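You operate a simulated robot arm through the tools that you are given. There is no shell and no other tool. Be economical: measure what you need, move in short steps, check, and stop when the job is done.

Carry out the task below with a simulated two-armed robot. There is one attempt and no reset: what you move stays moved.

Task
Hold the teal bin on the inside of the large steel tray steady with one hand, lift the black pipe coupling out of it with the other and set it down on the inside of the large steel tray. Set down upright: black pipe coupling.

Only the result counts: the job must be done as asked and must still hold three seconds after the hand-in. Knocking over, shifting, dropping, spilling or breaking anything else fails it.

Robot
Two 7-joint arms with three-finger grippers on one trunk, on a base that drives. Base frame: it is fixed to the floor where the robot stands at the start and does not move with it; the origin is under the middle of the robot, x ahead of it, y to its left, z up; the surface under the hand at the start is at about z = 526. Readings come in mm, degrees, newtons and seconds.
The left shoulder is at the start at [105, 126, 1013], the right one opposite. With the tool pointing down near the work surface each hand reaches from about 340 to 840 mm from the robot's upright axis, wherever it stands, measured 20 degrees to its own side. Places, roughly: inside of the large steel tray [600, 400, 500]. Payload 2.94 kg a hand.
Tool frame (each hand has its own): the origin (TCP) lies between the finger pads and is the grasp point; the fingertips stand 30 mm ahead of it; z points along the fingers, y is the line along which they close. The gripper opens to 128 mm. The gripper's body begins 93 mm behind the TCP.
Orientation is told as [roll, pitch, yaw] about the base's x, y, z axes, in that order, counted from this pose: with the fingers straight down and closing along the base's y, the tool's x points along the base's -x, its y along +y and its z along -z.

Tools
- The arms move only by the tool nudge_tool. It takes "left_steps", "right_steps" or both (then of equal length, played together; a hand with none holds still); each is one flat list of numbers, 7 for each row, row after row: the turn, a rotation vector about the base's x, y, z in units of 5 degrees (1.0 is 5 degrees), then the shift along the base's x, y, z in units of 50 mm (1.0 is 50 mm), then the closure in counts, from 0 (fully open) to 255 (shut). In form: [ax, ay, az, x, y, z, fingers, ax, ay, az, x, y, z, fingers, ...]. A call has 1 to 20 rows; each row shifts and turns the commanded pose from where the row before left it. A call with a number of a shift or a turn outside -1 to 1 is refused whole. Rows are played at 5 a second. More than 50 mm and 8.6 degrees between two rows, or a gripper value outside its range, and nothing of the call is played. Where a pose cannot be reached the arm comes as near as it can. A force on the tool above 40 N (or 10 N above the force at the start of the call, whichever is more), or a blocked arm, ends the call early, and 0.2 s more pass. The fingers move at their own pace and stop on an object; they squeeze with about 28 N. The grip force told is the motor's: it shows also when the fingers shut on nothing. Time passes only in rows, and 0.2 s behind the last, so rows that do not move let the fingers close. It gives the time, the measured TCP pose, the force on the tool (base axes), the opening and the grip force at its end, in the units of the frame above (readings bear some noise), with the torque about the TCP (base axes, N m) and any sound that the robot's microphone picked up.
- Cameras (640 x 400 px; columns grow to the right, rows downward): "scene" is now at [221.6, 27.5, 1140.6]; the picture's right is [0.39, -0.92, 0.00], its down [-0.77, -0.33, -0.54] and it looks along [0.50, 0.21, -0.84] (base axes); focal length 243 px, centre (320, 200). "left" rides on the left gripper at [69, 15, -120] in its tool frame; the picture's right is [-0.21, 0.98, 0.00], its down [-0.82, -0.18, -0.54] and it looks along [-0.53, -0.12, 0.84] (tool axes); focal length 251 px, centre (320, 200). "right" rides on the right gripper at [69, -15, -120] in its tool frame; the picture's right is [0.21, 0.98, 0.00], its down [-0.82, 0.18, -0.54] and it looks along [-0.53, 0.12, 0.84] (tool axes); focal length 251 px, centre (320, 200). There is no depth. A picture from a camera that has moved, and an enlarged one, comes with that camera's place and axes in the base frame and with its lens.
- camera(camera): a new picture of that camera. The clock stands still meanwhile.
- move_column(by): slides the trunk up (or, below 0, down) by that many mm; the arms and the scene camera ride with it, the base frame stays. It gives what a move gives, with no picture.
- drive_base(legs): drives the robot by 1 to 6 legs, each [ahead, left, turn to the left] in mm, mm and degrees, along the robot's own axes; the way and the turn of a leg run together, so that a leg with both is an arc; at most 1500 mm and 180 degrees a leg. The arms and the cameras ride along, it lands a little off, and it stops where it bumps. It gives what a move gives.
- pan_tilt(pan, tilt): turns the head with the scene camera to pan (to the left, within 80 degrees either way) and tilt (down, from -29 to 69), counted from straight ahead of the robot. It gives what a move gives.
- inspect(camera, box): a new picture of the part [left, top, right, bottom] of that camera's present view, enlarged. The clock stands still meanwhile.
- job_done(): hands the job in; it is judged then, once.

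Work in short steps. Places have to be worked out from the pictures, the camera data and where the tool is seen: move nearer, look again, correct. Check each grasp and each placing, and mend what went wrong. You have 120 turns and 88 pictures in all, those below and enlarged ones among them. Open the grippers and draw the arms clear of the work before you hand the job in, unless the task says otherwise; then end with one line.

The tools are called after "Request:" as name(argument=value, ...) on one line, values as JSON. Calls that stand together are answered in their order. nudge_tool: Moves the arms, as the interface text tells. Its arguments: {"type":"object","properties":{"left_steps":{"type":"array"},"right_steps":{"type":"array"}},"required":[]} The other tools are called the same way: move_column (by) slides the trunk up or down; drive_base (legs) drives the base; pan_tilt (pan, tilt) turns the head that bears the scene camera; camera (camera) takes a picture; inspect (camera, box) takes an enlarged picture of a part of a camera's view; job_done () hands the job in.

At the start:

```text
clock: 0.0
left_ee_pos: [374.8, 430.1, 858.5]
left_orientation: [0.0, 0.0, 0.0]
left_wrist_force: [0.1, -0.4, -0.8]
left_ft_torque: [0.0, 0.01, 0.0]
left_grip_width: 128.2
left_gripper_force: 0.0
right_ee_pos: [572.3, -62.6, 794.0]
right_orientation: [0.0, 0.0, 0.0]
right_wrist_force: [0.1, 1.1, 0.1]
right_ft_torque: [0.0, -0.01, -0.04]
right_grip_width: 128.0
right_gripper_force: 0.1
trunk travel left (down, up): [-225.0, 322.0]
robot x, y, heading: [3.9, 0.9, -0.1]
head pan, tilt: [30.5, 61.5]
```

scene: 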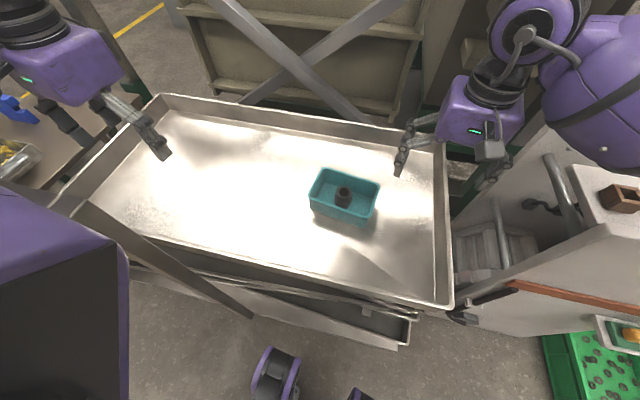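
right: 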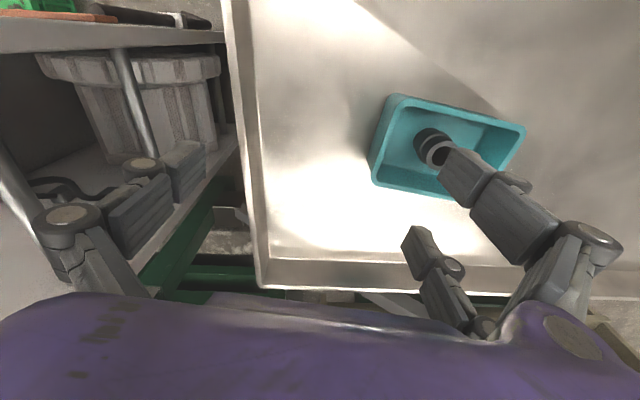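
left: 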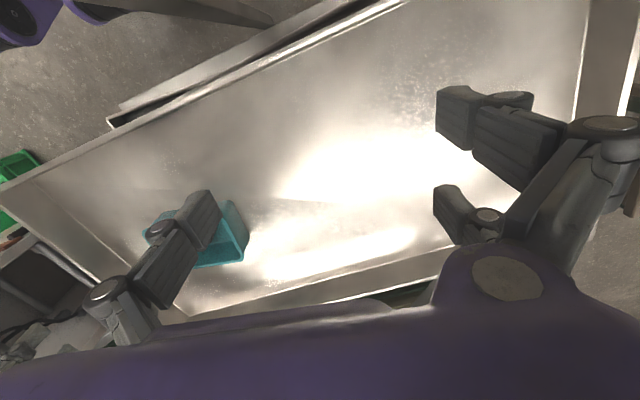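

I'll first enlarge the views of the bin to measure it and the coupling.

Request:
inspect(camera="scene", box=[280, 150, 408, 230])

Request:
inspect(camera="right", box=[340, 70, 556, 205])

```text
5.00 times, centred on (344, 190) of scene
camera zoom: at [221.6, 27.5, 1140.6], right [0.39, -0.92, 0.0], down [-0.77, -0.33, -0.54], along [0.5, 0.21, -0.84], focal length 1217 px, centre (200, 250)
```

zoom: 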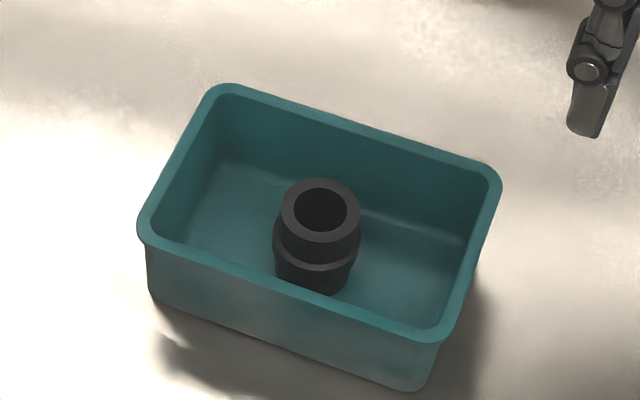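

```text
2.96 times, centred on (448, 138) of right
camera zoom: at [502.6, -75.9, 914.7], right [-0.21, 0.98, 0.0], down [0.82, 0.18, 0.54], along [0.53, 0.12, -0.84], focal length 745 px, centre (-59, 385)
```

zoom: 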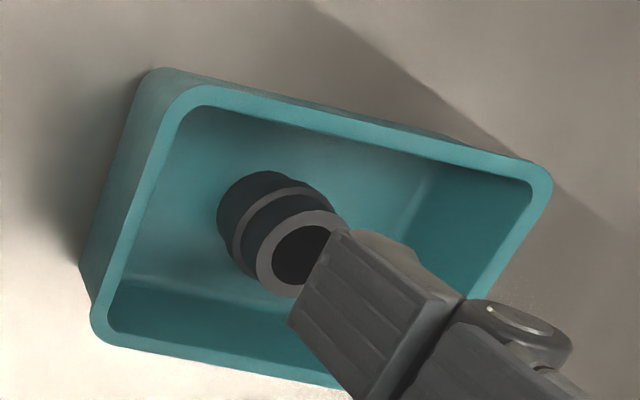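

The scene and right views put the coupling top at about (598, 114, 594). The bin rim is near z 605 and spans x 538–645 and y 31–197, aligned with the base axes. The left hand will pinch the near long wall near its left end, leaning out to +y. I'll turn it first, up high.

Request:
nudge_tool(left_steps=[0, 0, -1, 0.185, -0.1, -0.1, 150, 0, 0, -1, 0.185, -0.1, -0.1, 150, 0, 0, -1, 0.185, -0.1, -0.1, 150, 0, 0, -1, 0.185, -0.1, -0.1, 150, 0, 0, -1, 0.185, -0.1, -0.1, 150, 0, 0, -1, 0.185, -0.1, -0.1, 150, 0, 0, -1, 0.185, -0.1, -0.1, 150, 0, 0, -1, 0.185, -0.1, -0.1, 150, 0, 0, -1, 0.185, -0.1, -0.1, 150, 0, 0, -1, 0.185, -0.1, -0.1, 150, 0, 0, -1, 0.185, -0.1, -0.1, 150, 0, 0, -1, 0.185, -0.1, -0.1, 150, 0, 0, -1, 0.185, -0.1, -0.1, 150, 0, 0, -1, 0.185, -0.1, -0.1, 150, 0, 0, -1, 0.185, -0.1, -0.1, 150, 0, 0, -1, 0.185, -0.1, -0.1, 150, 0, 0, -1, 0.185, -0.1, -0.1, 150, 0, 0, -1, 0.185, -0.1, -0.1, 150])

```text
clock: 3.8
left_ee_pos: [539.7, 339.0, 768.3]
left_orientation: [-0.1, -0.1, -90.2]
left_wrist_force: [0.7, 0.5, -0.6]
left_ft_torque: [-0.02, 0.01, -0.03]
left_grip_width: 52.5
left_gripper_force: 0.0
right_ee_pos: [571.9, -62.1, 793.5]
right_orientation: [0.1, -0.1, 0.0]
right_wrist_force: [0.0, -0.1, -0.6]
right_ft_torque: [-0.01, -0.01, 0.01]
right_grip_width: 128.2
right_gripper_force: 0.1
trunk travel left (down, up): [-225.0, 322.0]
robot x, y, heading: [0.8, -0.4, 0.1]
head pan, tilt: [30.5, 61.5]
```

The yaw of -90° was reached. Next I'll lean the hand 35° outward and bring it above the near wall's left end.

Request:
nudge_tool(left_steps=[-1, 0, 0, 0, -0.37, -0.2, 150, -1, 0, 0, 0, -0.37, -0.2, 150, -1, 0, 0, 0, -0.37, -0.2, 150, -1, 0, 0, 0, -0.37, -0.2, 150, -1, 0, 0, 0, -0.37, -0.2, 150, -1, 0, 0, 0, -0.37, -0.2, 150, -1, 0, 0, 0, -0.37, -0.2, 150, 0, 0, 0, 0, 0, 0, 150])

Request:
camera(camera="left")

Request:
camera(camera="scene")

Request:
camera(camera="right")

```text
clock: 5.6
left_ee_pos: [540.4, 209.8, 699.4]
left_orientation: [0.0, -35.1, -89.9]
left_wrist_force: [-0.4, 0.0, 0.3]
left_ft_torque: [-0.01, 0.0, 0.02]
left_grip_width: 52.8
left_gripper_force: 0.1
right_ee_pos: [571.7, -61.2, 794.7]
right_orientation: [0.0, 0.0, -0.1]
right_wrist_force: [0.2, 0.6, 0.4]
right_ft_torque: [0.05, -0.04, 0.02]
right_grip_width: 128.0
right_gripper_force: 0.0
trunk travel left (down, up): [-225.0, 322.0]
robot x, y, heading: [-3.9, 2.9, 0.0]
head pan, tilt: [30.5, 61.5]
```

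```text
82 pictures are left
camera left: at [554.3, 335.4, 758.2], right [0.98, -0.18, 0.12], down [-0.18, -0.36, 0.91], along [-0.12, -0.92, -0.39], focal length 251 px, centre (320, 200)
```

left: 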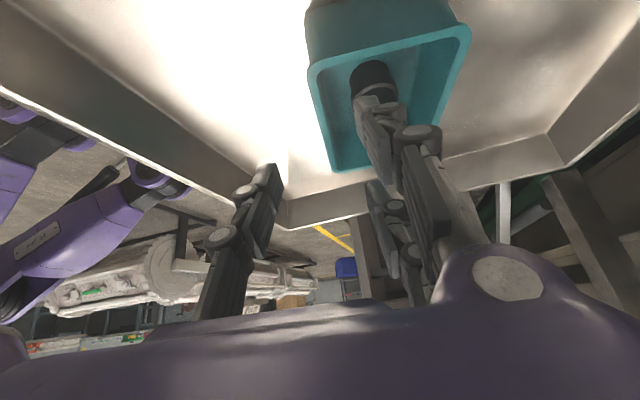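

```text
81 pictures are left
camera scene: at [225.5, 4.1, 1139.0], right [0.06, -1.0, 0.0], down [-0.85, -0.05, -0.53], along [0.52, 0.03, -0.85], focal length 243 px, centre (320, 200)
```

scene: 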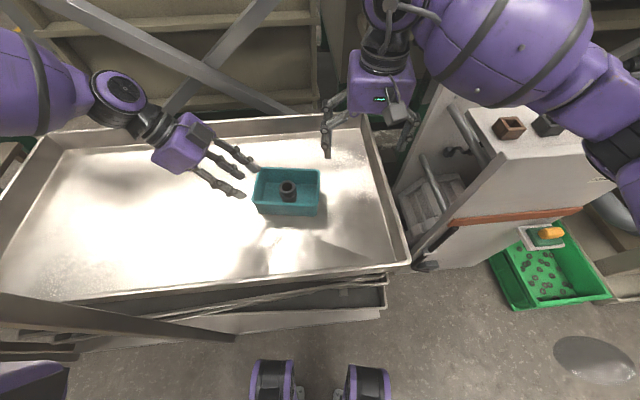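

```text
80 pictures are left
camera right: at [502.5, -75.9, 914.7], right [-0.21, 0.98, 0.0], down [0.82, 0.18, 0.54], along [0.53, 0.12, -0.84], focal length 251 px, centre (320, 200)
```

right: 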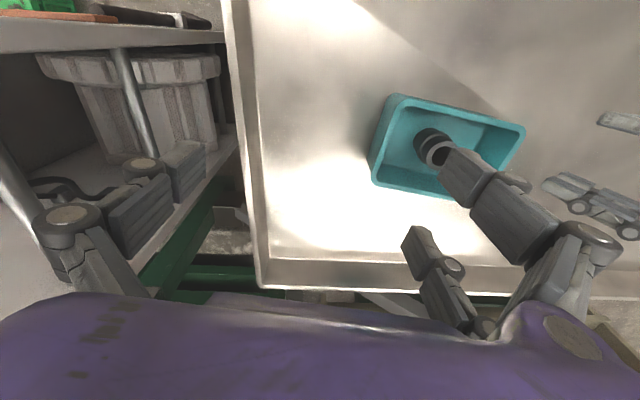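

The scene head has swung a little, but its pose comes with the picture. I'll enlarge the bin again to refine the position of the near wall relative to the fingers.

Request:
inspect(camera="scene", box=[210, 140, 338, 220])

Request:
inspect(camera="left", box=[240, 0, 496, 160])

```text
5.00 times, centred on (274, 180) of scene
camera zoom: at [225.5, 4.1, 1139.0], right [0.06, -1.0, 0.0], down [-0.85, -0.05, -0.53], along [0.52, 0.03, -0.85], focal length 1217 px, centre (550, 300)
```

zoom: 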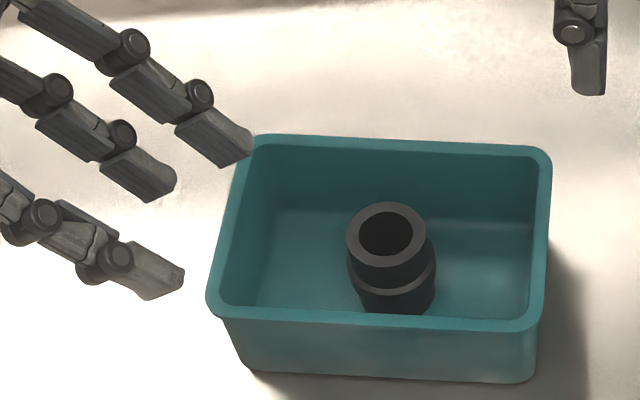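

```text
2.50 times, centred on (368, 80) of left
camera zoom: at [554.3, 335.4, 758.2], right [0.98, -0.18, 0.12], down [-0.18, -0.36, 0.91], along [-0.12, -0.92, -0.39], focal length 629 px, centre (200, 500)
```

zoom: 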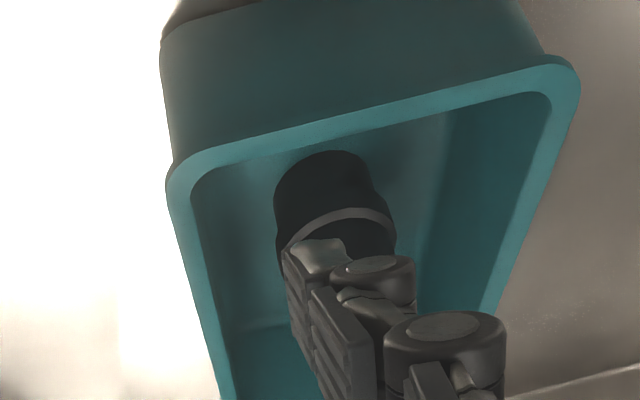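

The gripper pictures suggest more than one finger body on one side, which matters for clearance inside the bin. I'll enlarge the right hand's own view to check the finger geometry.

Request:
inspect(camera="right", box=[380, 130, 636, 350])

Request:
inspect(camera="right", box=[20, 130, 276, 320])

Request:
inspect(camera="scene", box=[300, 40, 428, 170])

```text
1.82 times, centred on (508, 240) of right
camera zoom: at [502.5, -75.9, 914.7], right [-0.21, 0.98, 0.0], down [0.82, 0.18, 0.54], along [0.53, 0.12, -0.84], focal length 457 px, centre (-22, 127)
```

zoom: 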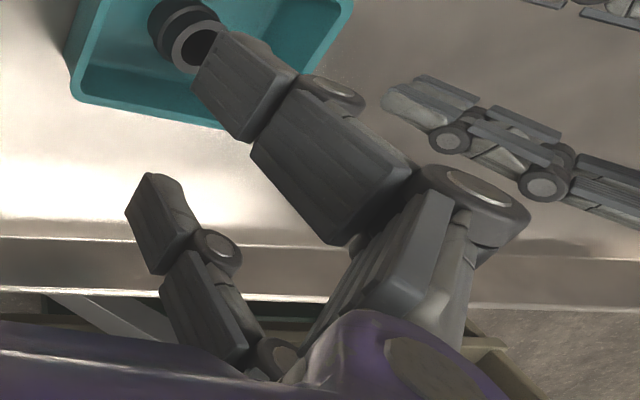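

```text
2.11 times, centred on (148, 225) of right
camera zoom: at [502.5, -75.9, 914.7], right [-0.21, 0.98, 0.0], down [0.82, 0.18, 0.54], along [0.53, 0.12, -0.84], focal length 529 px, centre (682, 147)
```

zoom: 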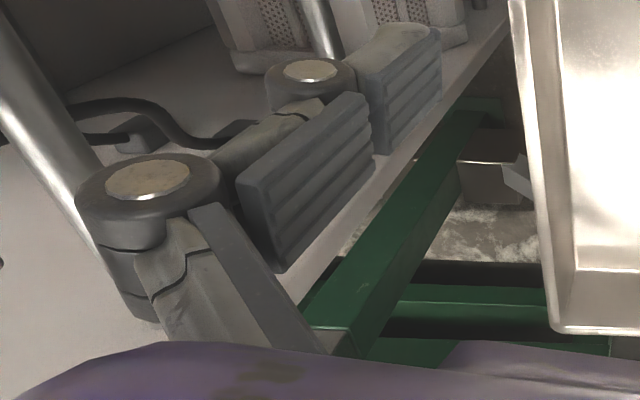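

```text
3.08 times, centred on (364, 105) of scene
camera zoom: at [225.5, 4.1, 1139.0], right [0.06, -1.0, 0.0], down [-0.85, -0.05, -0.53], along [0.52, 0.03, -0.85], focal length 749 px, centre (185, 492)
```

zoom: 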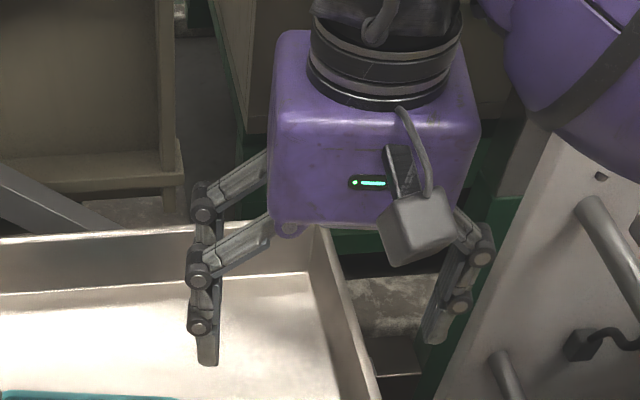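

It is a three-finger type hand, with a pair on tool +y and a single finger on −y. I'll therefore pinch the far long wall at x≈649, keeping the single finger inside, the pair outside and more lean. The right hand turns 180° so that its single finger faces the left hand.

Request:
nudge_tool(left_steps=[-1, 0, 0, 0.73, -0.3, -0.1, 150, -1, 0, 0, 0.73, -0.3, -0.1, 150, -1, 0, 0, 0.73, -0.3, -0.1, 150, 0, 0, 0, 0, 0, 0, 150])

Request:
camera(camera="left")

Request:
inspect(camera="scene", box=[210, 120, 338, 220])

```text
clock: 6.6
left_ee_pos: [646.1, 160.1, 698.2]
left_orientation: [0.0, -49.3, -90.0]
left_wrist_force: [-0.9, 0.1, 0.0]
left_ft_torque: [0.0, 0.0, -0.01]
left_grip_width: 52.9
left_gripper_force: 0.0
left hand out of reach, approached as far as the arm can: row 3
right_ee_pos: [571.9, -61.1, 794.1]
right_orientation: [0.0, 0.0, -0.1]
right_wrist_force: [0.4, -0.5, -0.4]
right_ft_torque: [-0.02, -0.04, 0.01]
right_grip_width: 128.2
right_gripper_force: 0.1
trunk travel left (down, up): [-225.0, 322.0]
robot x, y, heading: [-0.1, 3.2, 0.1]
head pan, tilt: [30.5, 61.5]
```

```text
74 pictures are left
camera left: at [660.4, 296.1, 724.0], right [0.98, -0.14, 0.16], down [-0.18, -0.12, 0.98], along [-0.12, -0.98, -0.15], focal length 251 px, centre (320, 200)
```

left: 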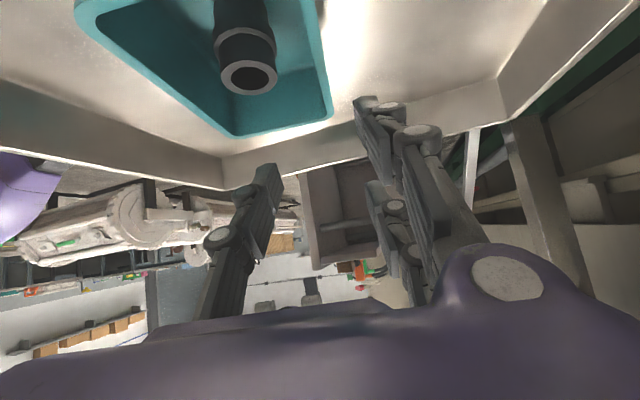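

```text
4.00 times, centred on (274, 170) of scene
camera zoom: at [215.4, 33.7, 1137.7], right [0.5, -0.87, 0.0], down [-0.75, -0.43, -0.51], along [0.44, 0.25, -0.86], focal length 974 px, centre (504, 320)
```

zoom: 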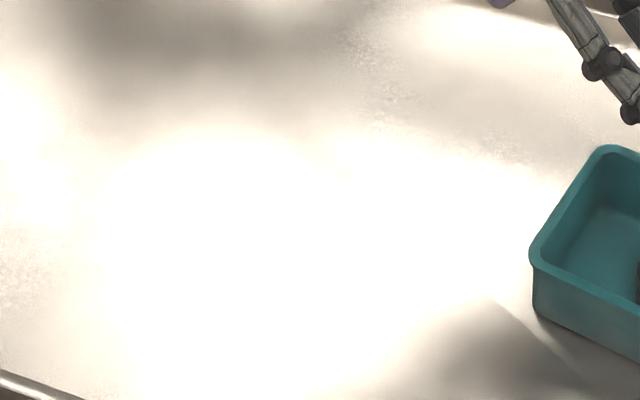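

The arm sits almost at its limit with the 50° lean. I'll enlarge the left view to measure the far wall against the fingers.

Request:
inspect(camera="left", box=[200, 0, 456, 160])

Request:
inspect(camera="scene", box=[310, 110, 438, 230])

```text
2.50 times, centred on (328, 80) of left
camera zoom: at [660.4, 296.1, 724.0], right [0.98, -0.14, 0.16], down [-0.18, -0.12, 0.98], along [-0.12, -0.98, -0.15], focal length 629 px, centre (300, 500)
```

zoom: 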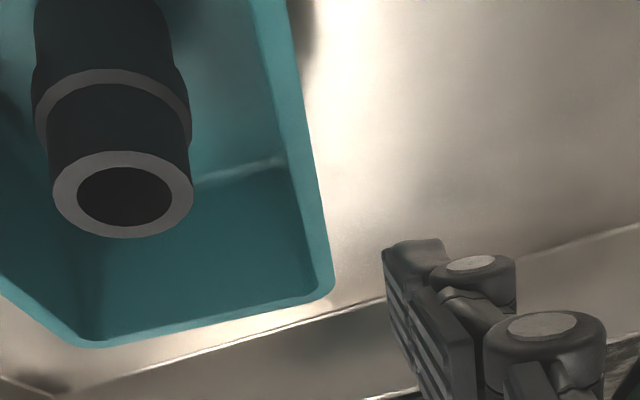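

```text
3.33 times, centred on (374, 170) of scene
camera zoom: at [215.4, 33.7, 1137.7], right [0.5, -0.87, 0.0], down [-0.75, -0.43, -0.51], along [0.44, 0.25, -0.86], focal length 812 px, centre (140, 300)
```

zoom: 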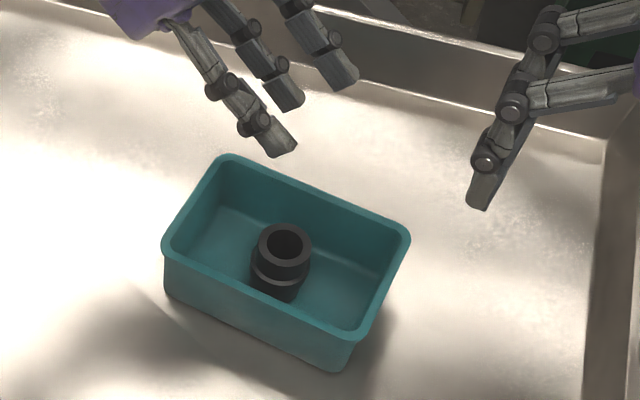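

Both views put the far wall centre at x≈653 and the rim at z≈593. I'll relax the lean slightly to 45°, centre on the wall and lower to z≈640.

Request:
nudge_tool(left_steps=[0.9, 0, 0, 0.07, 0.05, -0.3, 150, 0, 0, 0, 0.07, 0.05, -0.45, 150, 0, 0, 0, 0, 0, -0.4, 150, 0, 0, 0, 0, 0, 0, 150])

Request:
inspect(camera="scene", box=[300, 120, 420, 240])

Request:
camera(camera="left")

```text
clock: 7.6
left_ee_pos: [649.0, 162.7, 656.4]
left_orientation: [-0.2, -45.2, -90.1]
left_wrist_force: [0.7, 0.0, -0.5]
left_ft_torque: [-0.01, -0.02, 0.0]
left_grip_width: 52.9
left_gripper_force: 0.1
left hand out of reach, approached as far as the arm can: row 3
right_ee_pos: [571.3, -61.1, 793.8]
right_orientation: [0.1, 0.0, 0.0]
right_wrist_force: [1.2, -0.1, 0.6]
right_ft_torque: [0.01, 0.0, 0.02]
right_grip_width: 128.1
right_gripper_force: 0.1
trunk travel left (down, up): [-225.0, 322.0]
robot x, y, heading: [-2.9, 2.2, -0.3]
head pan, tilt: [30.5, 61.5]
```

```text
3.33 times, centred on (360, 180) of scene
camera zoom: at [215.8, 33.4, 1137.7], right [0.5, -0.87, 0.0], down [-0.75, -0.43, -0.51], along [0.44, 0.25, -0.86], focal length 812 px, centre (187, 267)
```

zoom: 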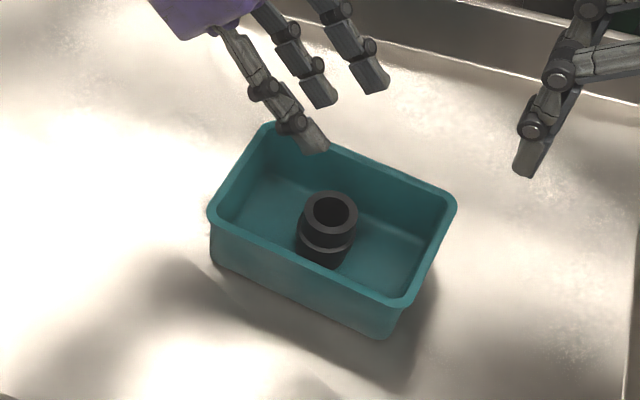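

```text
69 pictures are left
camera left: at [663.6, 297.1, 692.7], right [0.98, -0.15, 0.15], down [-0.18, -0.2, 0.96], along [-0.12, -0.97, -0.22], focal length 251 px, centre (320, 200)
```

left: 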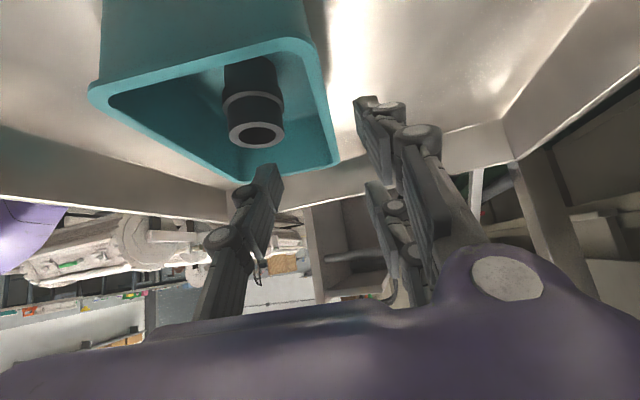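

The left hand falls short mostly in height, so it is a distance limit from the shoulder. I'll raise the left hand by 100 mm, then lower the trunk by 120 mm to gain reach. The right hand stays over free tray.

Request:
nudge_tool(left_steps=[0, 0, 0, 0, 0, 0.7, 150, 0, 0, 0, 0, 0, 0.7, 150, 0, 0, 0, 0, 0, 0.7, 150, 0, 0, 0, 0, 0, 0, 150])

Request:
move_column(by=-120)

```text
clock: 8.6
left_ee_pos: [647.9, 162.9, 761.4]
left_orientation: [-0.1, -45.4, -89.9]
left_wrist_force: [-0.1, 0.0, -0.2]
left_ft_torque: [-0.01, -0.02, 0.02]
left_grip_width: 52.5
left_gripper_force: 0.1
right_ee_pos: [571.4, -61.1, 793.3]
right_orientation: [-0.1, 0.0, 0.0]
right_wrist_force: [-0.9, -0.3, 0.1]
right_ft_torque: [0.05, -0.01, 0.02]
right_grip_width: 128.0
right_gripper_force: 0.1
trunk travel left (down, up): [-225.0, 322.0]
robot x, y, heading: [-1.6, -2.5, -0.3]
head pan, tilt: [30.5, 61.5]
```

```text
clock: 10.2
left_ee_pos: [671.7, 122.7, 822.1]
left_orientation: [23.0, -44.5, -110.2]
left_wrist_force: [-0.6, 0.0, 0.0]
left_ft_torque: [-0.02, 0.04, 0.05]
left_grip_width: 52.7
left_gripper_force: 0.1
right_ee_pos: [557.3, -55.7, 716.9]
right_orientation: [1.3, -2.5, 0.1]
right_wrist_force: [-0.7, -0.5, -0.2]
right_ft_torque: [0.04, -0.03, 0.02]
right_grip_width: 128.0
right_gripper_force: 0.0
trunk travel left (down, up): [-126.0, 421.0]
robot x, y, heading: [4.1, 21.3, 0.1]
head pan, tilt: [30.5, 61.5]
stopped: the arm was blocked; the commanded pose is now the measured one
```

The column stopped because the arm was blocked after about 99 mm, and the left arm was deflected. I'll look at the situation before anything else.

Request:
camera(camera="scene")

Request:
camera(camera="left")

Request:
camera(camera="right")

```text
68 pictures are left
camera scene: at [232.3, 30.8, 1028.4], right [0.51, -0.86, -0.01], down [-0.75, -0.44, -0.5], along [0.43, 0.26, -0.86], focal length 243 px, centre (320, 200)
```

scene: 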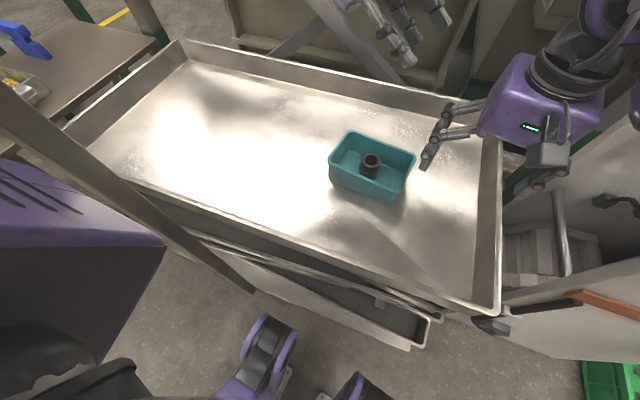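

```text
67 pictures are left
camera left: at [685.0, 257.6, 857.1], right [0.88, -0.2, 0.42], down [-0.45, -0.14, 0.88], along [-0.12, -0.97, -0.21], focal length 251 px, centre (320, 200)
```

left: 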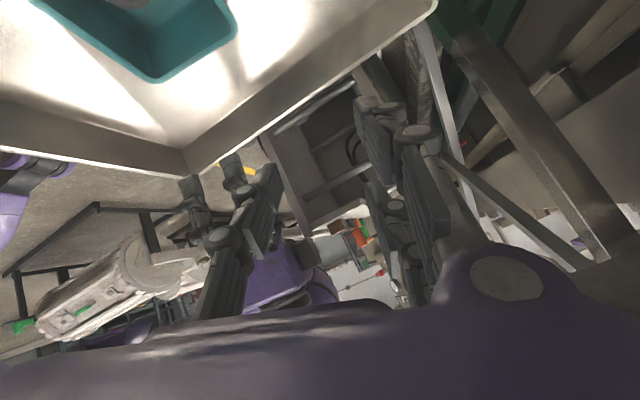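

```text
66 pictures are left
camera right: at [483.0, -72.7, 835.5], right [-0.22, 0.98, 0.01], down [0.8, 0.17, 0.58], along [0.56, 0.14, -0.82], focal length 251 px, centre (320, 200)
```

right: 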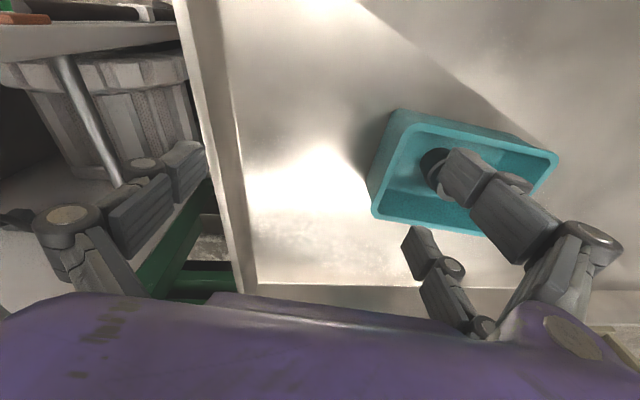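

The bin and coupling look untouched at about (605, 117). The left elbow evidently met the tray or beam on its side, and the base was pushed about 20 mm. I'll raise the trunk back to relieve it.

Request:
move_column(by=99)

Request:
camera(camera="scene")

Request:
pan_tilt(pan=75, tilt=45)

Request:
camera(camera="scene")

```text
clock: 11.5
left_ee_pos: [690.1, 144.1, 897.2]
left_orientation: [21.1, -46.4, -108.8]
left_wrist_force: [0.5, 0.1, -0.4]
left_ft_torque: [-0.03, -0.01, 0.0]
left_grip_width: 52.9
left_gripper_force: 0.1
right_ee_pos: [574.4, -39.7, 803.8]
right_orientation: [-0.1, -1.1, 0.2]
right_wrist_force: [-0.5, -0.1, -1.0]
right_ft_torque: [-0.02, 0.02, -0.02]
right_grip_width: 128.0
right_gripper_force: 0.0
trunk travel left (down, up): [-225.0, 322.0]
robot x, y, heading: [2.6, 23.6, -0.1]
head pan, tilt: [30.5, 61.5]
```

```text
65 pictures are left
camera scene: at [218.3, 55.5, 1135.3], right [0.51, -0.86, 0.0], down [-0.76, -0.45, -0.48], along [0.41, 0.24, -0.88], focal length 243 px, centre (320, 200)
```

scene: 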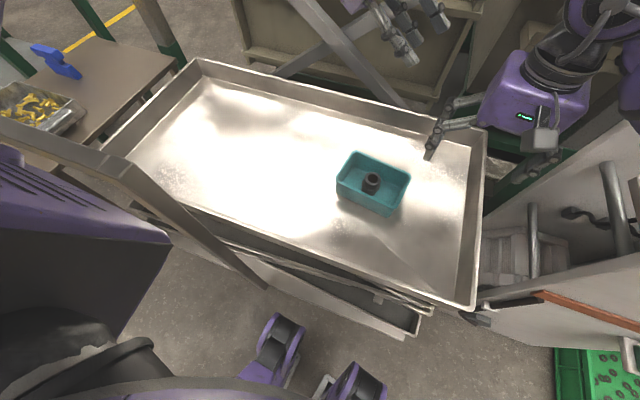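

```text
clock: 12.6
left_ee_pos: [690.2, 144.1, 899.2]
left_orientation: [21.3, -46.3, -108.8]
left_wrist_force: [0.6, -1.2, 0.8]
left_ft_torque: [0.01, 0.02, 0.02]
left_grip_width: 52.7
left_gripper_force: 0.1
right_ee_pos: [573.1, -39.4, 805.2]
right_orientation: [0.1, -1.3, 0.1]
right_wrist_force: [-1.1, 0.1, 0.0]
right_ft_torque: [-0.02, 0.01, 0.0]
right_grip_width: 128.0
right_gripper_force: 0.1
trunk travel left (down, up): [-225.0, 322.0]
robot x, y, heading: [3.6, 18.4, 0.0]
head pan, tilt: [75.0, 45.0]
```

```text
64 pictures are left
camera scene: at [182.6, 100.7, 1156.7], right [0.97, -0.26, 0.0], down [-0.18, -0.68, -0.71], along [0.18, 0.68, -0.71], focal length 243 px, centre (320, 200)
```

scene: 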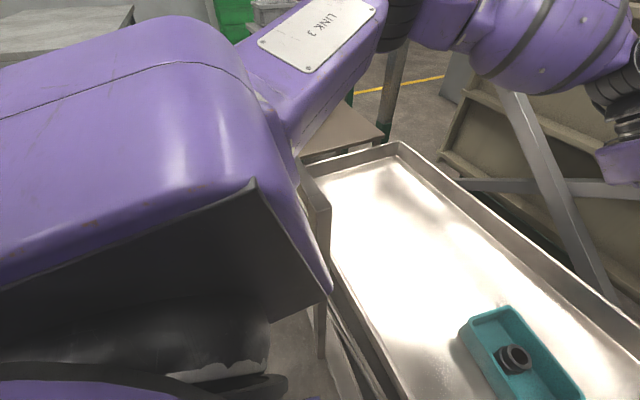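

A post at the tray's left side limits the left elbow, so I'll swap roles. The right hand will hold the near wall at its right end, with its pair outside and single finger inside. The left hand will lift the coupling from above. I'll turn both hands now while drawing the left one away.

Request:
nudge_tool(left_steps=[0, 0, 1, -0.2, 0.2, 0, 150, 0, 0, 1, -0.2, 0.2, 0, 150, 0, 0, 1, -0.2, 0.2, 0, 150, 0, 0, 1, -0.2, 0.2, 0, 150, 0, 0, 1, -0.2, 0.2, 0, 150, 0, 0, 1, -0.2, 0.2, 0, 150, 0, 0, 1, -0.2, 0.2, 0, 150, 0, 0, 1, -0.2, 0.2, 0, 150, 0, 0, 1, -0.2, 0.2, 0, 150, 0, 0, 1, -0.2, 0.2, 0, 150, 0, 0, 1, -0.2, 0.2, 0, 150, 0, 0, 1, -0.2, 0.2, 0, 150, 0, 0, 1, -0.2, 0.2, 0, 150, 0, 0, 1, -0.2, 0.2, 0, 150, 0, 0, 1, -0.2, 0.2, 0, 150, 0, 0, 1, -0.2, 0.2, 0, 150, 0, 0, 1, -0.2, 0.2, 0, 150, 0, 0, 1, -0.2, 0.2, 0, 150, 0, 0, 1, 0, 0, 0, 150, 0, 0, 1, 0, 0, 0, 150], right_steps=[0, 0, 1, 0, -0.02, 0, 150, 0, 0, 1, 0, -0.02, 0, 150, 0, 0, 1, 0, -0.02, 0, 150, 0, 0, 1, 0, -0.02, 0, 150, 0, 0, 1, 0, -0.02, 0, 150, 0, 0, 1, 0, -0.02, 0, 150, 0, 0, 1, 0, -0.02, 0, 150, 0, 0, 1, 0, -0.02, 0, 150, 0, 0, 1, 0, -0.02, 0, 150, 0, 0, 1, 0, -0.02, 0, 150, 0, 0, 1, 0, -0.02, 0, 150, 0, 0, 1, 0, -0.02, 0, 150, 0, 0, 1, 0, -0.02, 0, 150, 0, 0, 1, 0, -0.02, 0, 150, 0, 0, 1, 0, -0.02, 0, 150, 0, 0, 1, 0, -0.02, 0, 150, 0, 0, 1, 0, -0.02, 0, 150, 0, 0, 1, 0, -0.02, 0, 150, 0, 0, 0, 0, 0, 0, 150, 0, 0, 0, 0, 0, 0, 150])

```text
clock: 16.8
left_ee_pos: [550.4, 312.7, 919.5]
left_orientation: [22.3, -46.3, -13.5]
left_wrist_force: [-0.6, -0.3, -1.1]
left_ft_torque: [0.02, -0.04, -0.03]
left_grip_width: 52.6
left_gripper_force: 0.1
left hand out of reach, approached as far as the arm can: row 15, 16, 17, 18
right_ee_pos: [574.5, -52.0, 804.1]
right_orientation: [0.0, -1.1, 65.1]
right_wrist_force: [0.7, 0.5, -0.1]
right_ft_torque: [0.04, -0.02, 0.01]
right_grip_width: 52.7
right_gripper_force: 0.0
right hand out of reach, approached as far as the arm can: row 14, 15, 16, 17, 18
trunk travel left (down, up): [-225.0, 322.0]
robot x, y, heading: [4.4, 20.3, 0.4]
head pan, tilt: [75.0, 45.0]
```

The right wrist reached only 65° of yaw here. I'll add the lean first, then try the remaining turn about the tool axis, while bringing the left hand back to straight down.

Request:
nudge_tool(left_steps=[0, 0, 0.9, 0, 0, 0, 0, 0, 0, 0.9, 0, 0, 0, 0, 0, 0, 0.9, 0, 0, 0, 0, 0, 1, 0, -0.1, 0.05, -0.1, 0, 0, 1, 0, -0.1, 0.05, -0.1, 0, 0, 1, 0, -0.1, 0.05, -0.1, 0, 0, 1, 0, -0.1, 0.05, -0.1, 0, 0, 1, 0, -0.1, 0.05, -0.1, 0, 0, 1, 0, -0.1, 0.05, -0.1, 0, 0, 1, 0, -0.1, 0.05, -0.1, 0, 0, 1, 0, -0.1, 0.05, -0.1, 0, 0, 1, 0, -0.1, 0.05, -0.1, 0, -0.9, 0, 0, 0, 0, 0, 0, -0.9, 0, 0, 0, 0, 0, 0, -0.9, 0, 0, 0, 0, 0, 0, -0.9, 0, 0, 0, 0, 0, 0, -0.9, 0, 0, 0, 0, 0, 0], right_steps=[1, 0, 0, 0, 0, 0, 150, 1, 0, 0, 0, 0, 0, 150, 1, 0, 0, 0, 0, 0, 150, 1, 0, 0, 0, 0, 0, 150, 1, 0, 0, 0, 0, 0, 150, 1, 0, 0, 0, 0, 0, 150, 1, 0, 0, 0, 0, 0, 150, 1, 0, 0, 0, 0, 0, 150, 0, 0, 0, 0, 0, 0, 150, 0, -0.64, 0.77, 0, 0, 0, 150, 0, -0.64, 0.77, 0, 0, 0, 150, 0, -0.64, 0.77, 0, 0, 0, 150, 0, -0.64, 0.77, 0, 0, 0, 150, 0, -0.64, 0.77, 0, 0, 0, 150, 0, 0, 0, 0, 0, 0, 150, 0, 0, 0, 0, 0, 0, 150, 0, 0, 0, 0, 0, 0, 150])

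Request:
pan_tilt(pan=15, tilt=58)

Request:
camera(camera="scene")

```text
clock: 20.4
left_ee_pos: [505.7, 334.3, 875.3]
left_orientation: [-0.4, -1.2, 0.5]
left_wrist_force: [-1.0, -1.0, -0.7]
left_ft_torque: [-0.01, 0.04, -0.04]
left_grip_width: 128.2
left_gripper_force: 0.1
right_ee_pos: [568.9, -53.9, 801.5]
right_orientation: [-8.7, -1.2, 73.8]
right_wrist_force: [0.4, 0.9, -0.3]
right_ft_torque: [-0.01, 0.01, 0.0]
right_grip_width: 52.8
right_gripper_force: 0.2
right hand out of reach, approached as far as the arm can: row 2, 3, 4, 5, 6, 7, 8, 10, 11, 12, 13
trunk travel left (down, up): [-225.0, 322.0]
robot x, y, heading: [6.4, 22.4, 0.3]
head pan, tilt: [75.0, 45.0]
```

```text
clock: 21.7
left_ee_pos: [505.7, 335.1, 875.2]
left_orientation: [-0.4, -1.2, 0.4]
left_wrist_force: [0.3, 0.0, 0.3]
left_ft_torque: [0.01, -0.01, 0.01]
left_grip_width: 128.0
left_gripper_force: 0.1
right_ee_pos: [568.3, -54.9, 799.9]
right_orientation: [-8.7, -1.2, 73.7]
right_wrist_force: [0.1, 0.5, 0.4]
right_ft_torque: [0.02, 0.04, 0.0]
right_grip_width: 52.8
right_gripper_force: 0.1
trunk travel left (down, up): [-225.0, 322.0]
robot x, y, heading: [4.6, 22.5, 0.1]
head pan, tilt: [15.0, 58.0]
```

```text
63 pictures are left
camera scene: at [209.1, 83.2, 1150.3], right [0.79, -0.61, 0.0], down [-0.47, -0.6, -0.65], along [0.4, 0.51, -0.76], focal length 243 px, centre (320, 200)
```

scene: 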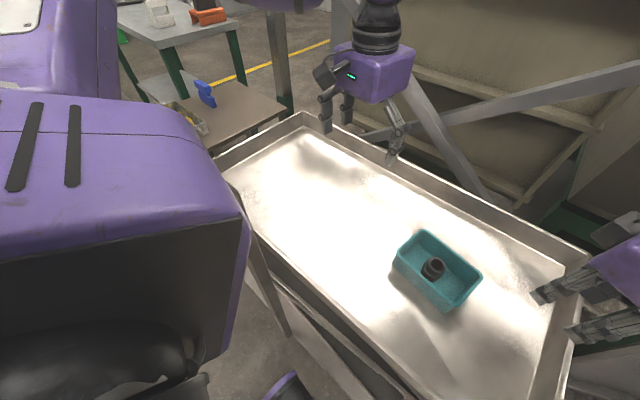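

The left hand is straight again, and the right arm cannot lean outward. A better plan is for the left hand to pinch the bin's left end wall at y≈197, closing along y with its pair outside and single finger inside. It will lean 55° back toward the robot, and the right hand returns to yaw 0 for the lift.

Request:
nudge_tool(left_steps=[0, -1, 0, 0.14, -0.24, -0.28, 150, 0, -1, 0, 0.14, -0.24, -0.28, 150, 0, -1, 0, 0.14, -0.24, -0.28, 150, 0, -1, 0, 0.14, -0.24, -0.28, 150, 0, -1, 0, 0.14, -0.24, -0.28, 150, 0, -1, 0, 0.14, -0.24, -0.28, 150, 0, -1, 0, 0.14, -0.24, -0.28, 150, 0, -1, 0, 0.14, -0.24, -0.28, 150, 0, -1, 0, 0.14, -0.24, -0.28, 150, 0, -1, 0, 0.14, -0.24, -0.28, 150, 0, -0.8, 0, 0.14, -0.24, -0.28, 150, 0, 0, 0, 0, 0, 0, 150, 0, 0, 0, 0, 0, 0, 150, 0, 0, 0, 0, 0, 0, 150, 0, 0, 0, 0, 0, 0, 150, 0, 0, 0, 0, 0, 0, 150, 0, 0, 0, 0, 0, 0, 150], right_steps=[0, 0, -0.983, 0, 0, 0, 50, 0, 0, -0.983, 0, 0, 0, 50, 0, 0, -0.983, 0, 0, 0, 50, 0, 0, -0.983, 0, 0, 0, 50, 0, 0, -0.983, 0, 0, 0, 50, 0, 0, -0.983, 0, 0, 0, 50, 0, 0, -0.983, 0, 0, 0, 50, 0, 0, -0.983, 0, 0, 0, 50, 0, 0, -0.983, 0, 0, 0, 50, 0, 0, -0.983, 0, 0, 0, 50, 0, 0, -0.983, 0, 0, 0, 50, 0, 0, -0.983, 0, 0, 0, 50, 0, 0, -0.983, 0, 0, 0, 50, 0, 0, -0.983, 0, 0, 0, 50, 0, 0, -0.983, 0, 0, 0, 50, 0.87, 0.12, 0, 0, 0, 0, 50, 0.87, 0.12, 0, 0, 0, 0, 50])

Request:
camera(camera="scene")

Request:
camera(camera="left")

Request:
camera(camera="right")

```text
clock: 25.3
left_ee_pos: [581.2, 203.2, 720.4]
left_orientation: [-1.0, -55.2, 0.8]
left_wrist_force: [0.7, 0.2, 0.3]
left_ft_torque: [-0.02, 0.01, 0.01]
left_grip_width: 52.8
left_gripper_force: 0.0
right_ee_pos: [569.0, -55.4, 799.2]
right_orientation: [-1.4, -0.7, 1.9]
right_wrist_force: [1.1, -0.9, 0.7]
right_ft_torque: [0.0, -0.01, 0.02]
right_grip_width: 102.9
right_gripper_force: 0.1
trunk travel left (down, up): [-225.0, 322.0]
robot x, y, heading: [4.5, 22.4, 0.2]
head pan, tilt: [15.0, 58.0]
```

```text
62 pictures are left
camera scene: at [224.9, 45.4, 1138.2], right [0.35, -0.94, 0.0], down [-0.81, -0.3, -0.51], along [0.48, 0.18, -0.86], focal length 243 px, centre (320, 200)
```

scene: 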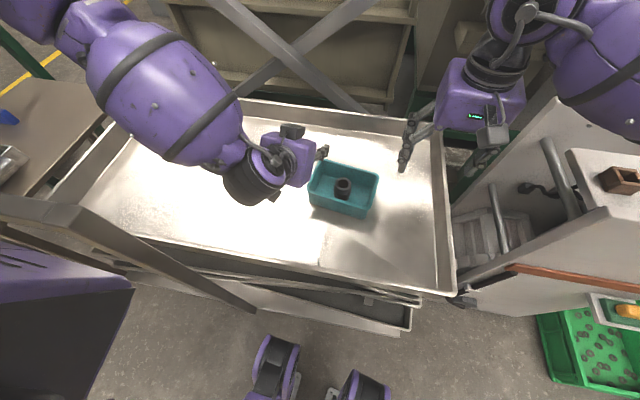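

```text
61 pictures are left
camera left: at [443.3, 218.4, 732.2], right [0.12, 0.98, 0.17], down [0.03, -0.17, 0.98], along [0.99, -0.12, -0.05], focal length 251 px, centre (320, 200)
```

left: 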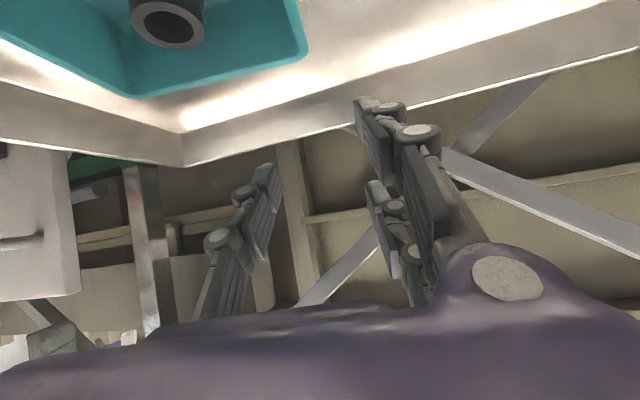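

```text
60 pictures are left
camera right: at [498.5, -68.3, 920.0], right [-0.25, 0.97, -0.03], down [0.81, 0.22, 0.55], along [0.53, 0.11, -0.84], focal length 251 px, centre (320, 200)
```

right: 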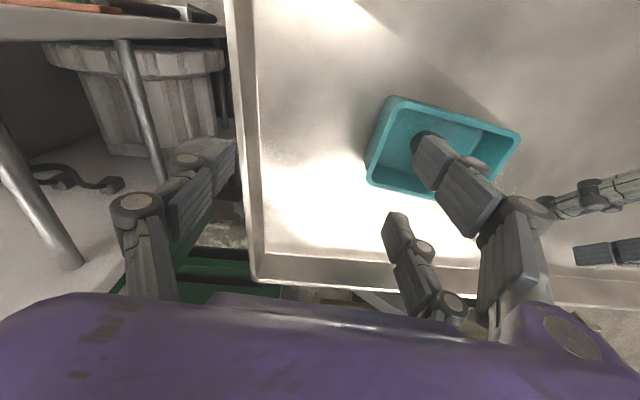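

The lean-back pose is reachable. The left view puts the left end wall's outer edge at y≈203, so its centre is near y 199. I'll shift 4 mm right, lower to about z 630 and check.

Request:
nudge_tool(left_steps=[0, 0, 0, 0.05, -0.04, -0.6, 150, 0, 0, 0, 0.05, -0.04, -0.6, 150, 0, 0, 0, 0, 0, -0.6, 150, 0, 0, 0, 0, 0, 0, 150])

Request:
camera(camera="left")

Request:
inspect(camera="scene", box=[250, 120, 398, 240])

```text
clock: 26.3
left_ee_pos: [587.4, 204.9, 638.4]
left_orientation: [-1.0, -55.3, 0.8]
left_wrist_force: [-0.1, 0.3, 0.8]
left_ft_torque: [0.0, 0.0, 0.0]
left_grip_width: 52.7
left_gripper_force: 0.0
left hand out of reach, approached as far as the arm can: row 3
right_ee_pos: [569.5, -54.5, 801.5]
right_orientation: [-1.4, -0.8, 1.9]
right_wrist_force: [0.1, 0.3, 0.3]
right_ft_torque: [-0.02, 0.0, 0.01]
right_grip_width: 102.8
right_gripper_force: 0.1
trunk travel left (down, up): [-225.0, 322.0]
robot x, y, heading: [3.0, 20.6, -0.0]
head pan, tilt: [15.0, 58.0]
```

```text
59 pictures are left
camera left: at [448.8, 221.2, 649.5], right [0.12, 0.98, 0.17], down [0.03, -0.17, 0.98], along [0.99, -0.12, -0.05], focal length 251 px, centre (320, 200)
```

left: 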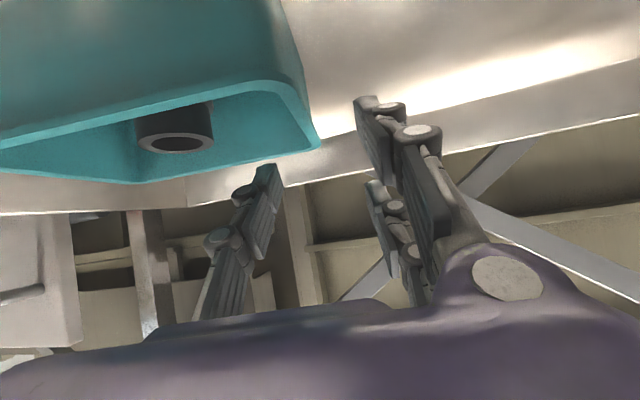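

```text
3.33 times, centred on (324, 180) of scene
camera zoom: at [228.1, 40.1, 1139.7], right [0.26, -0.97, 0.0], down [-0.82, -0.22, -0.53], along [0.51, 0.14, -0.85], focal length 812 px, centre (307, 267)
```

zoom: 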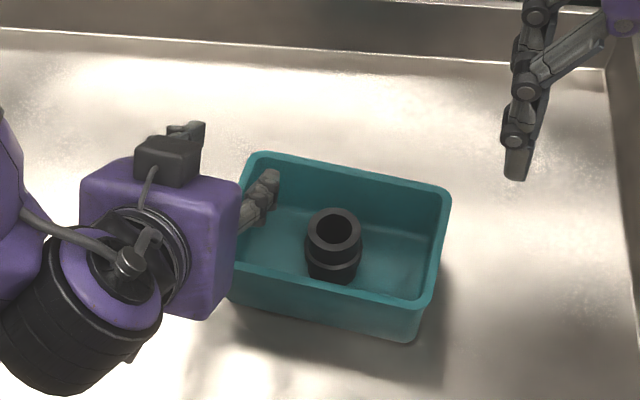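

The left hand stops short at z 638 with this lean, though the alignment looks good. I'll reduce the lean to 47° and try lowering a little further.

Request:
nudge_tool(left_steps=[0, 0.8, 0, -0.1, -0.06, 0.1, 150, 0, 0.8, 0, -0.1, -0.06, 0, 150, 0, 0, 0, 0, 0, -0.2, 150, 0, 0, 0, 0, 0, -0.2, 150, 0, 0, 0, 0, 0, 0, 150])

```text
clock: 27.5
left_ee_pos: [576.7, 199.1, 622.5]
left_orientation: [-0.8, -47.2, 0.7]
left_wrist_force: [0.1, -0.5, 0.5]
left_ft_torque: [-0.01, 0.0, 0.0]
left_grip_width: 52.9
left_gripper_force: 0.0
right_ee_pos: [569.0, -55.9, 799.5]
right_orientation: [-1.3, -0.7, 1.9]
right_wrist_force: [0.1, 1.0, 0.3]
right_ft_torque: [-0.01, 0.01, -0.05]
right_grip_width: 103.1
right_gripper_force: 0.1
trunk travel left (down, up): [-225.0, 322.0]
robot x, y, heading: [3.5, 22.5, 0.4]
head pan, tilt: [15.0, 58.0]
```

That pose was reached without a limit. I'll check the finger straddle before going down the last 28 mm.

Request:
camera(camera="left")

Request:
inspect(camera="right", box=[400, 80, 640, 280])

Request:
inspect(camera="scene", box=[250, 120, 398, 240])

```text
57 pictures are left
camera left: at [441.2, 215.8, 653.8], right [0.14, 0.98, 0.15], down [0.16, -0.17, 0.97], along [0.98, -0.12, -0.18], focal length 251 px, centre (320, 200)
```

left: 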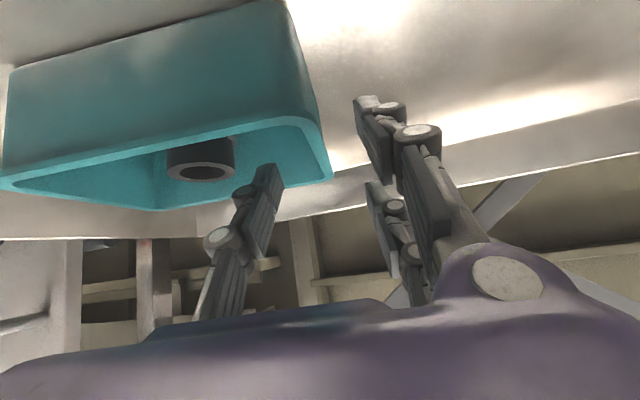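

```text
2.00 times, centred on (520, 180) of right
camera zoom: at [498.6, -68.2, 920.2], right [-0.25, 0.97, -0.03], down [0.81, 0.22, 0.55], along [0.54, 0.11, -0.84], focal length 503 px, centre (-80, 240)
```

zoom: 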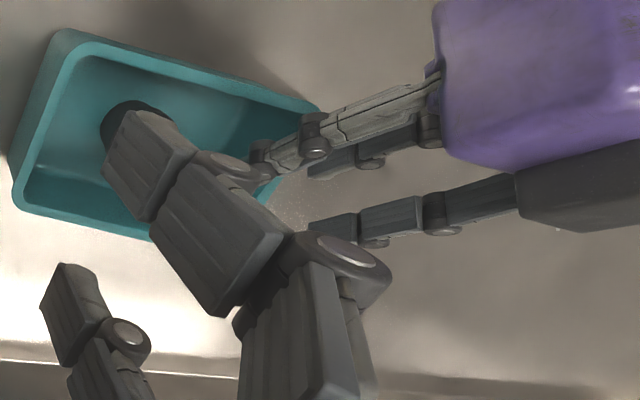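

```text
3.33 times, centred on (324, 180) of scene
camera zoom: at [228.1, 40.1, 1139.7], right [0.26, -0.97, 0.0], down [-0.82, -0.22, -0.53], along [0.51, 0.14, -0.85], focal length 812 px, centre (307, 267)
```

zoom: 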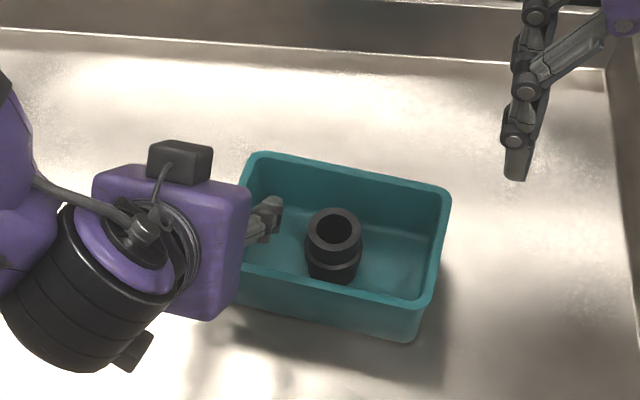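

The wall runs midway between the single finger inside and the pair outside. I'll lower to z≈595, then close gently.

Request:
nudge_tool(left_steps=[0, 0, 0, 0, 0, -0.18, 150, 0, 0, 0, 0, 0, -0.18, 150, 0, 0, 0, 0, 0, -0.18, 150, 0, 0, 0, 0, 0, 0, 150])

Request:
camera(camera="left")

```text
clock: 28.5
left_ee_pos: [576.1, 210.7, 605.9]
left_orientation: [-1.0, -47.1, 0.7]
left_wrist_force: [0.6, -0.2, -0.1]
left_ft_torque: [-0.03, -0.01, 0.0]
left_grip_width: 52.4
left_gripper_force: 0.1
left hand out of reach, approached as far as the arm can: row 1, 2, 3
right_ee_pos: [569.6, -53.8, 800.1]
right_orientation: [-1.4, -0.8, 1.9]
right_wrist_force: [-0.3, -0.2, -0.4]
right_ft_torque: [0.02, -0.01, 0.01]
right_grip_width: 103.1
right_gripper_force: 0.1
trunk travel left (down, up): [-225.0, 322.0]
robot x, y, heading: [2.6, 22.4, -0.1]
head pan, tilt: [15.0, 58.0]
```

```text
54 pictures are left
camera left: at [440.2, 226.3, 637.9], right [0.15, 0.98, 0.15], down [0.16, -0.17, 0.97], along [0.98, -0.12, -0.18], focal length 251 px, centre (320, 200)
```

left: 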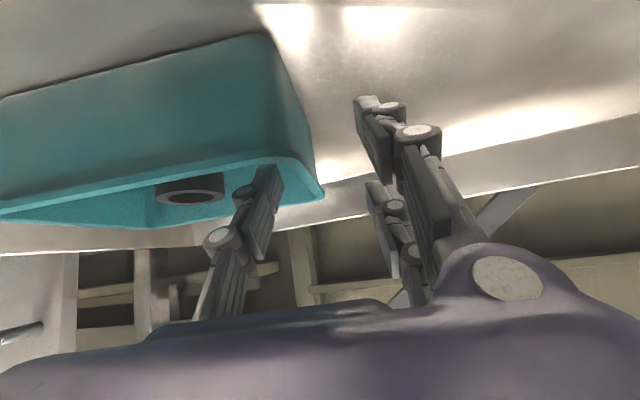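

The arm cannot get far enough to −y and down from here, because the base was pushed 22 mm left. I'll lift clear, move the right hand inward a bit, then drive the base about 80 mm to its right.

Request:
nudge_tool(left_steps=[0, 0, 0, 0, 0.1, 0.6, 150, 0, 0, 0, 0, 0.1, 0.6, 150, 0, 0, 0, 0, 0.1, 0.6, 150, 0, 0, 0, 0, 0, 0, 150], right_steps=[0, 0, 0, 0, 0.5, 0, 50, 0, 0, 0, 0, 0.5, 0, 50, 0, 0, 0, 0, 0.4, 0, 50, 0, 0, 0, 0, 0, 0, 50])

Request:
drive_base(legs=[[0, -80, 0]])

```text
clock: 29.5
left_ee_pos: [574.0, 224.9, 697.1]
left_orientation: [-0.9, -47.3, 0.7]
left_wrist_force: [0.6, -0.9, 0.1]
left_ft_torque: [0.03, 0.03, 0.03]
left_grip_width: 52.8
left_gripper_force: 0.1
right_ee_pos: [569.6, 16.0, 801.0]
right_orientation: [-1.4, -0.8, 1.9]
right_wrist_force: [1.0, -0.1, -0.3]
right_ft_torque: [0.03, -0.02, -0.02]
right_grip_width: 102.9
right_gripper_force: 0.0
trunk travel left (down, up): [-225.0, 322.0]
robot x, y, heading: [2.6, 22.8, 0.0]
head pan, tilt: [15.0, 58.0]
```

```text
clock: 30.9
left_ee_pos: [574.3, 145.4, 697.1]
left_orientation: [-0.8, -47.2, 0.6]
left_wrist_force: [0.7, -0.5, -0.6]
left_ft_torque: [0.02, -0.02, 0.01]
left_grip_width: 52.7
left_gripper_force: 0.0
right_ee_pos: [569.7, -62.9, 799.3]
right_orientation: [-1.3, -0.8, 1.9]
right_wrist_force: [0.9, -0.9, -0.6]
right_ft_torque: [0.03, -0.01, 0.02]
right_grip_width: 102.9
right_gripper_force: 0.0
trunk travel left (down, up): [-225.0, 322.0]
robot x, y, heading: [6.6, -57.8, 0.1]
head pan, tilt: [15.0, 58.0]
```

The drive went well. I'll move the left hand back over the wall at y≈199 and down to z≈635.

Request:
nudge_tool(left_steps=[0, 0, 0, 0.02, 0.54, 0, 150, 0, 0, 0, 0.02, 0.54, -0.3, 150, 0, 0, 0, 0, 0, -0.5, 150, 0, 0, 0, 0, 0, -0.45, 150, 0, 0, 0, 0, 0, 0, 150])

Request:
camera(camera="left")

```text
clock: 32.1
left_ee_pos: [576.1, 200.5, 635.2]
left_orientation: [-0.8, -47.3, 0.6]
left_wrist_force: [-0.1, -0.1, -0.4]
left_ft_torque: [-0.02, -0.02, -0.03]
left_grip_width: 52.6
left_gripper_force: 0.1
right_ee_pos: [570.6, -62.9, 799.5]
right_orientation: [-1.4, -0.8, 2.0]
right_wrist_force: [0.1, -0.3, -0.4]
right_ft_torque: [-0.01, 0.0, 0.05]
right_grip_width: 102.7
right_gripper_force: 0.1
trunk travel left (down, up): [-225.0, 322.0]
robot x, y, heading: [2.2, -56.2, -0.1]
head pan, tilt: [15.0, 58.0]
```

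```text
53 pictures are left
camera left: at [440.6, 216.4, 665.8], right [0.15, 0.98, 0.15], down [0.16, -0.17, 0.97], along [0.98, -0.12, -0.18], focal length 251 px, centre (320, 200)
```

left: 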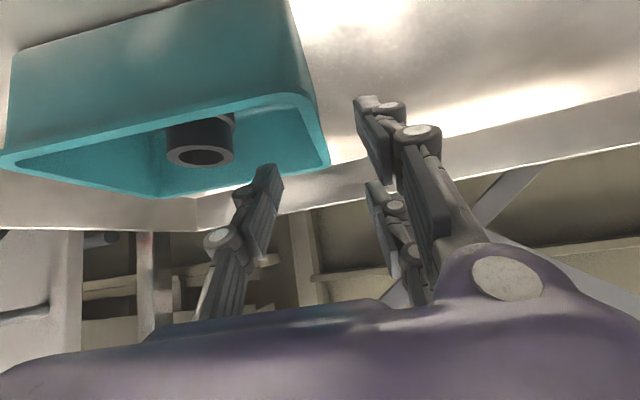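

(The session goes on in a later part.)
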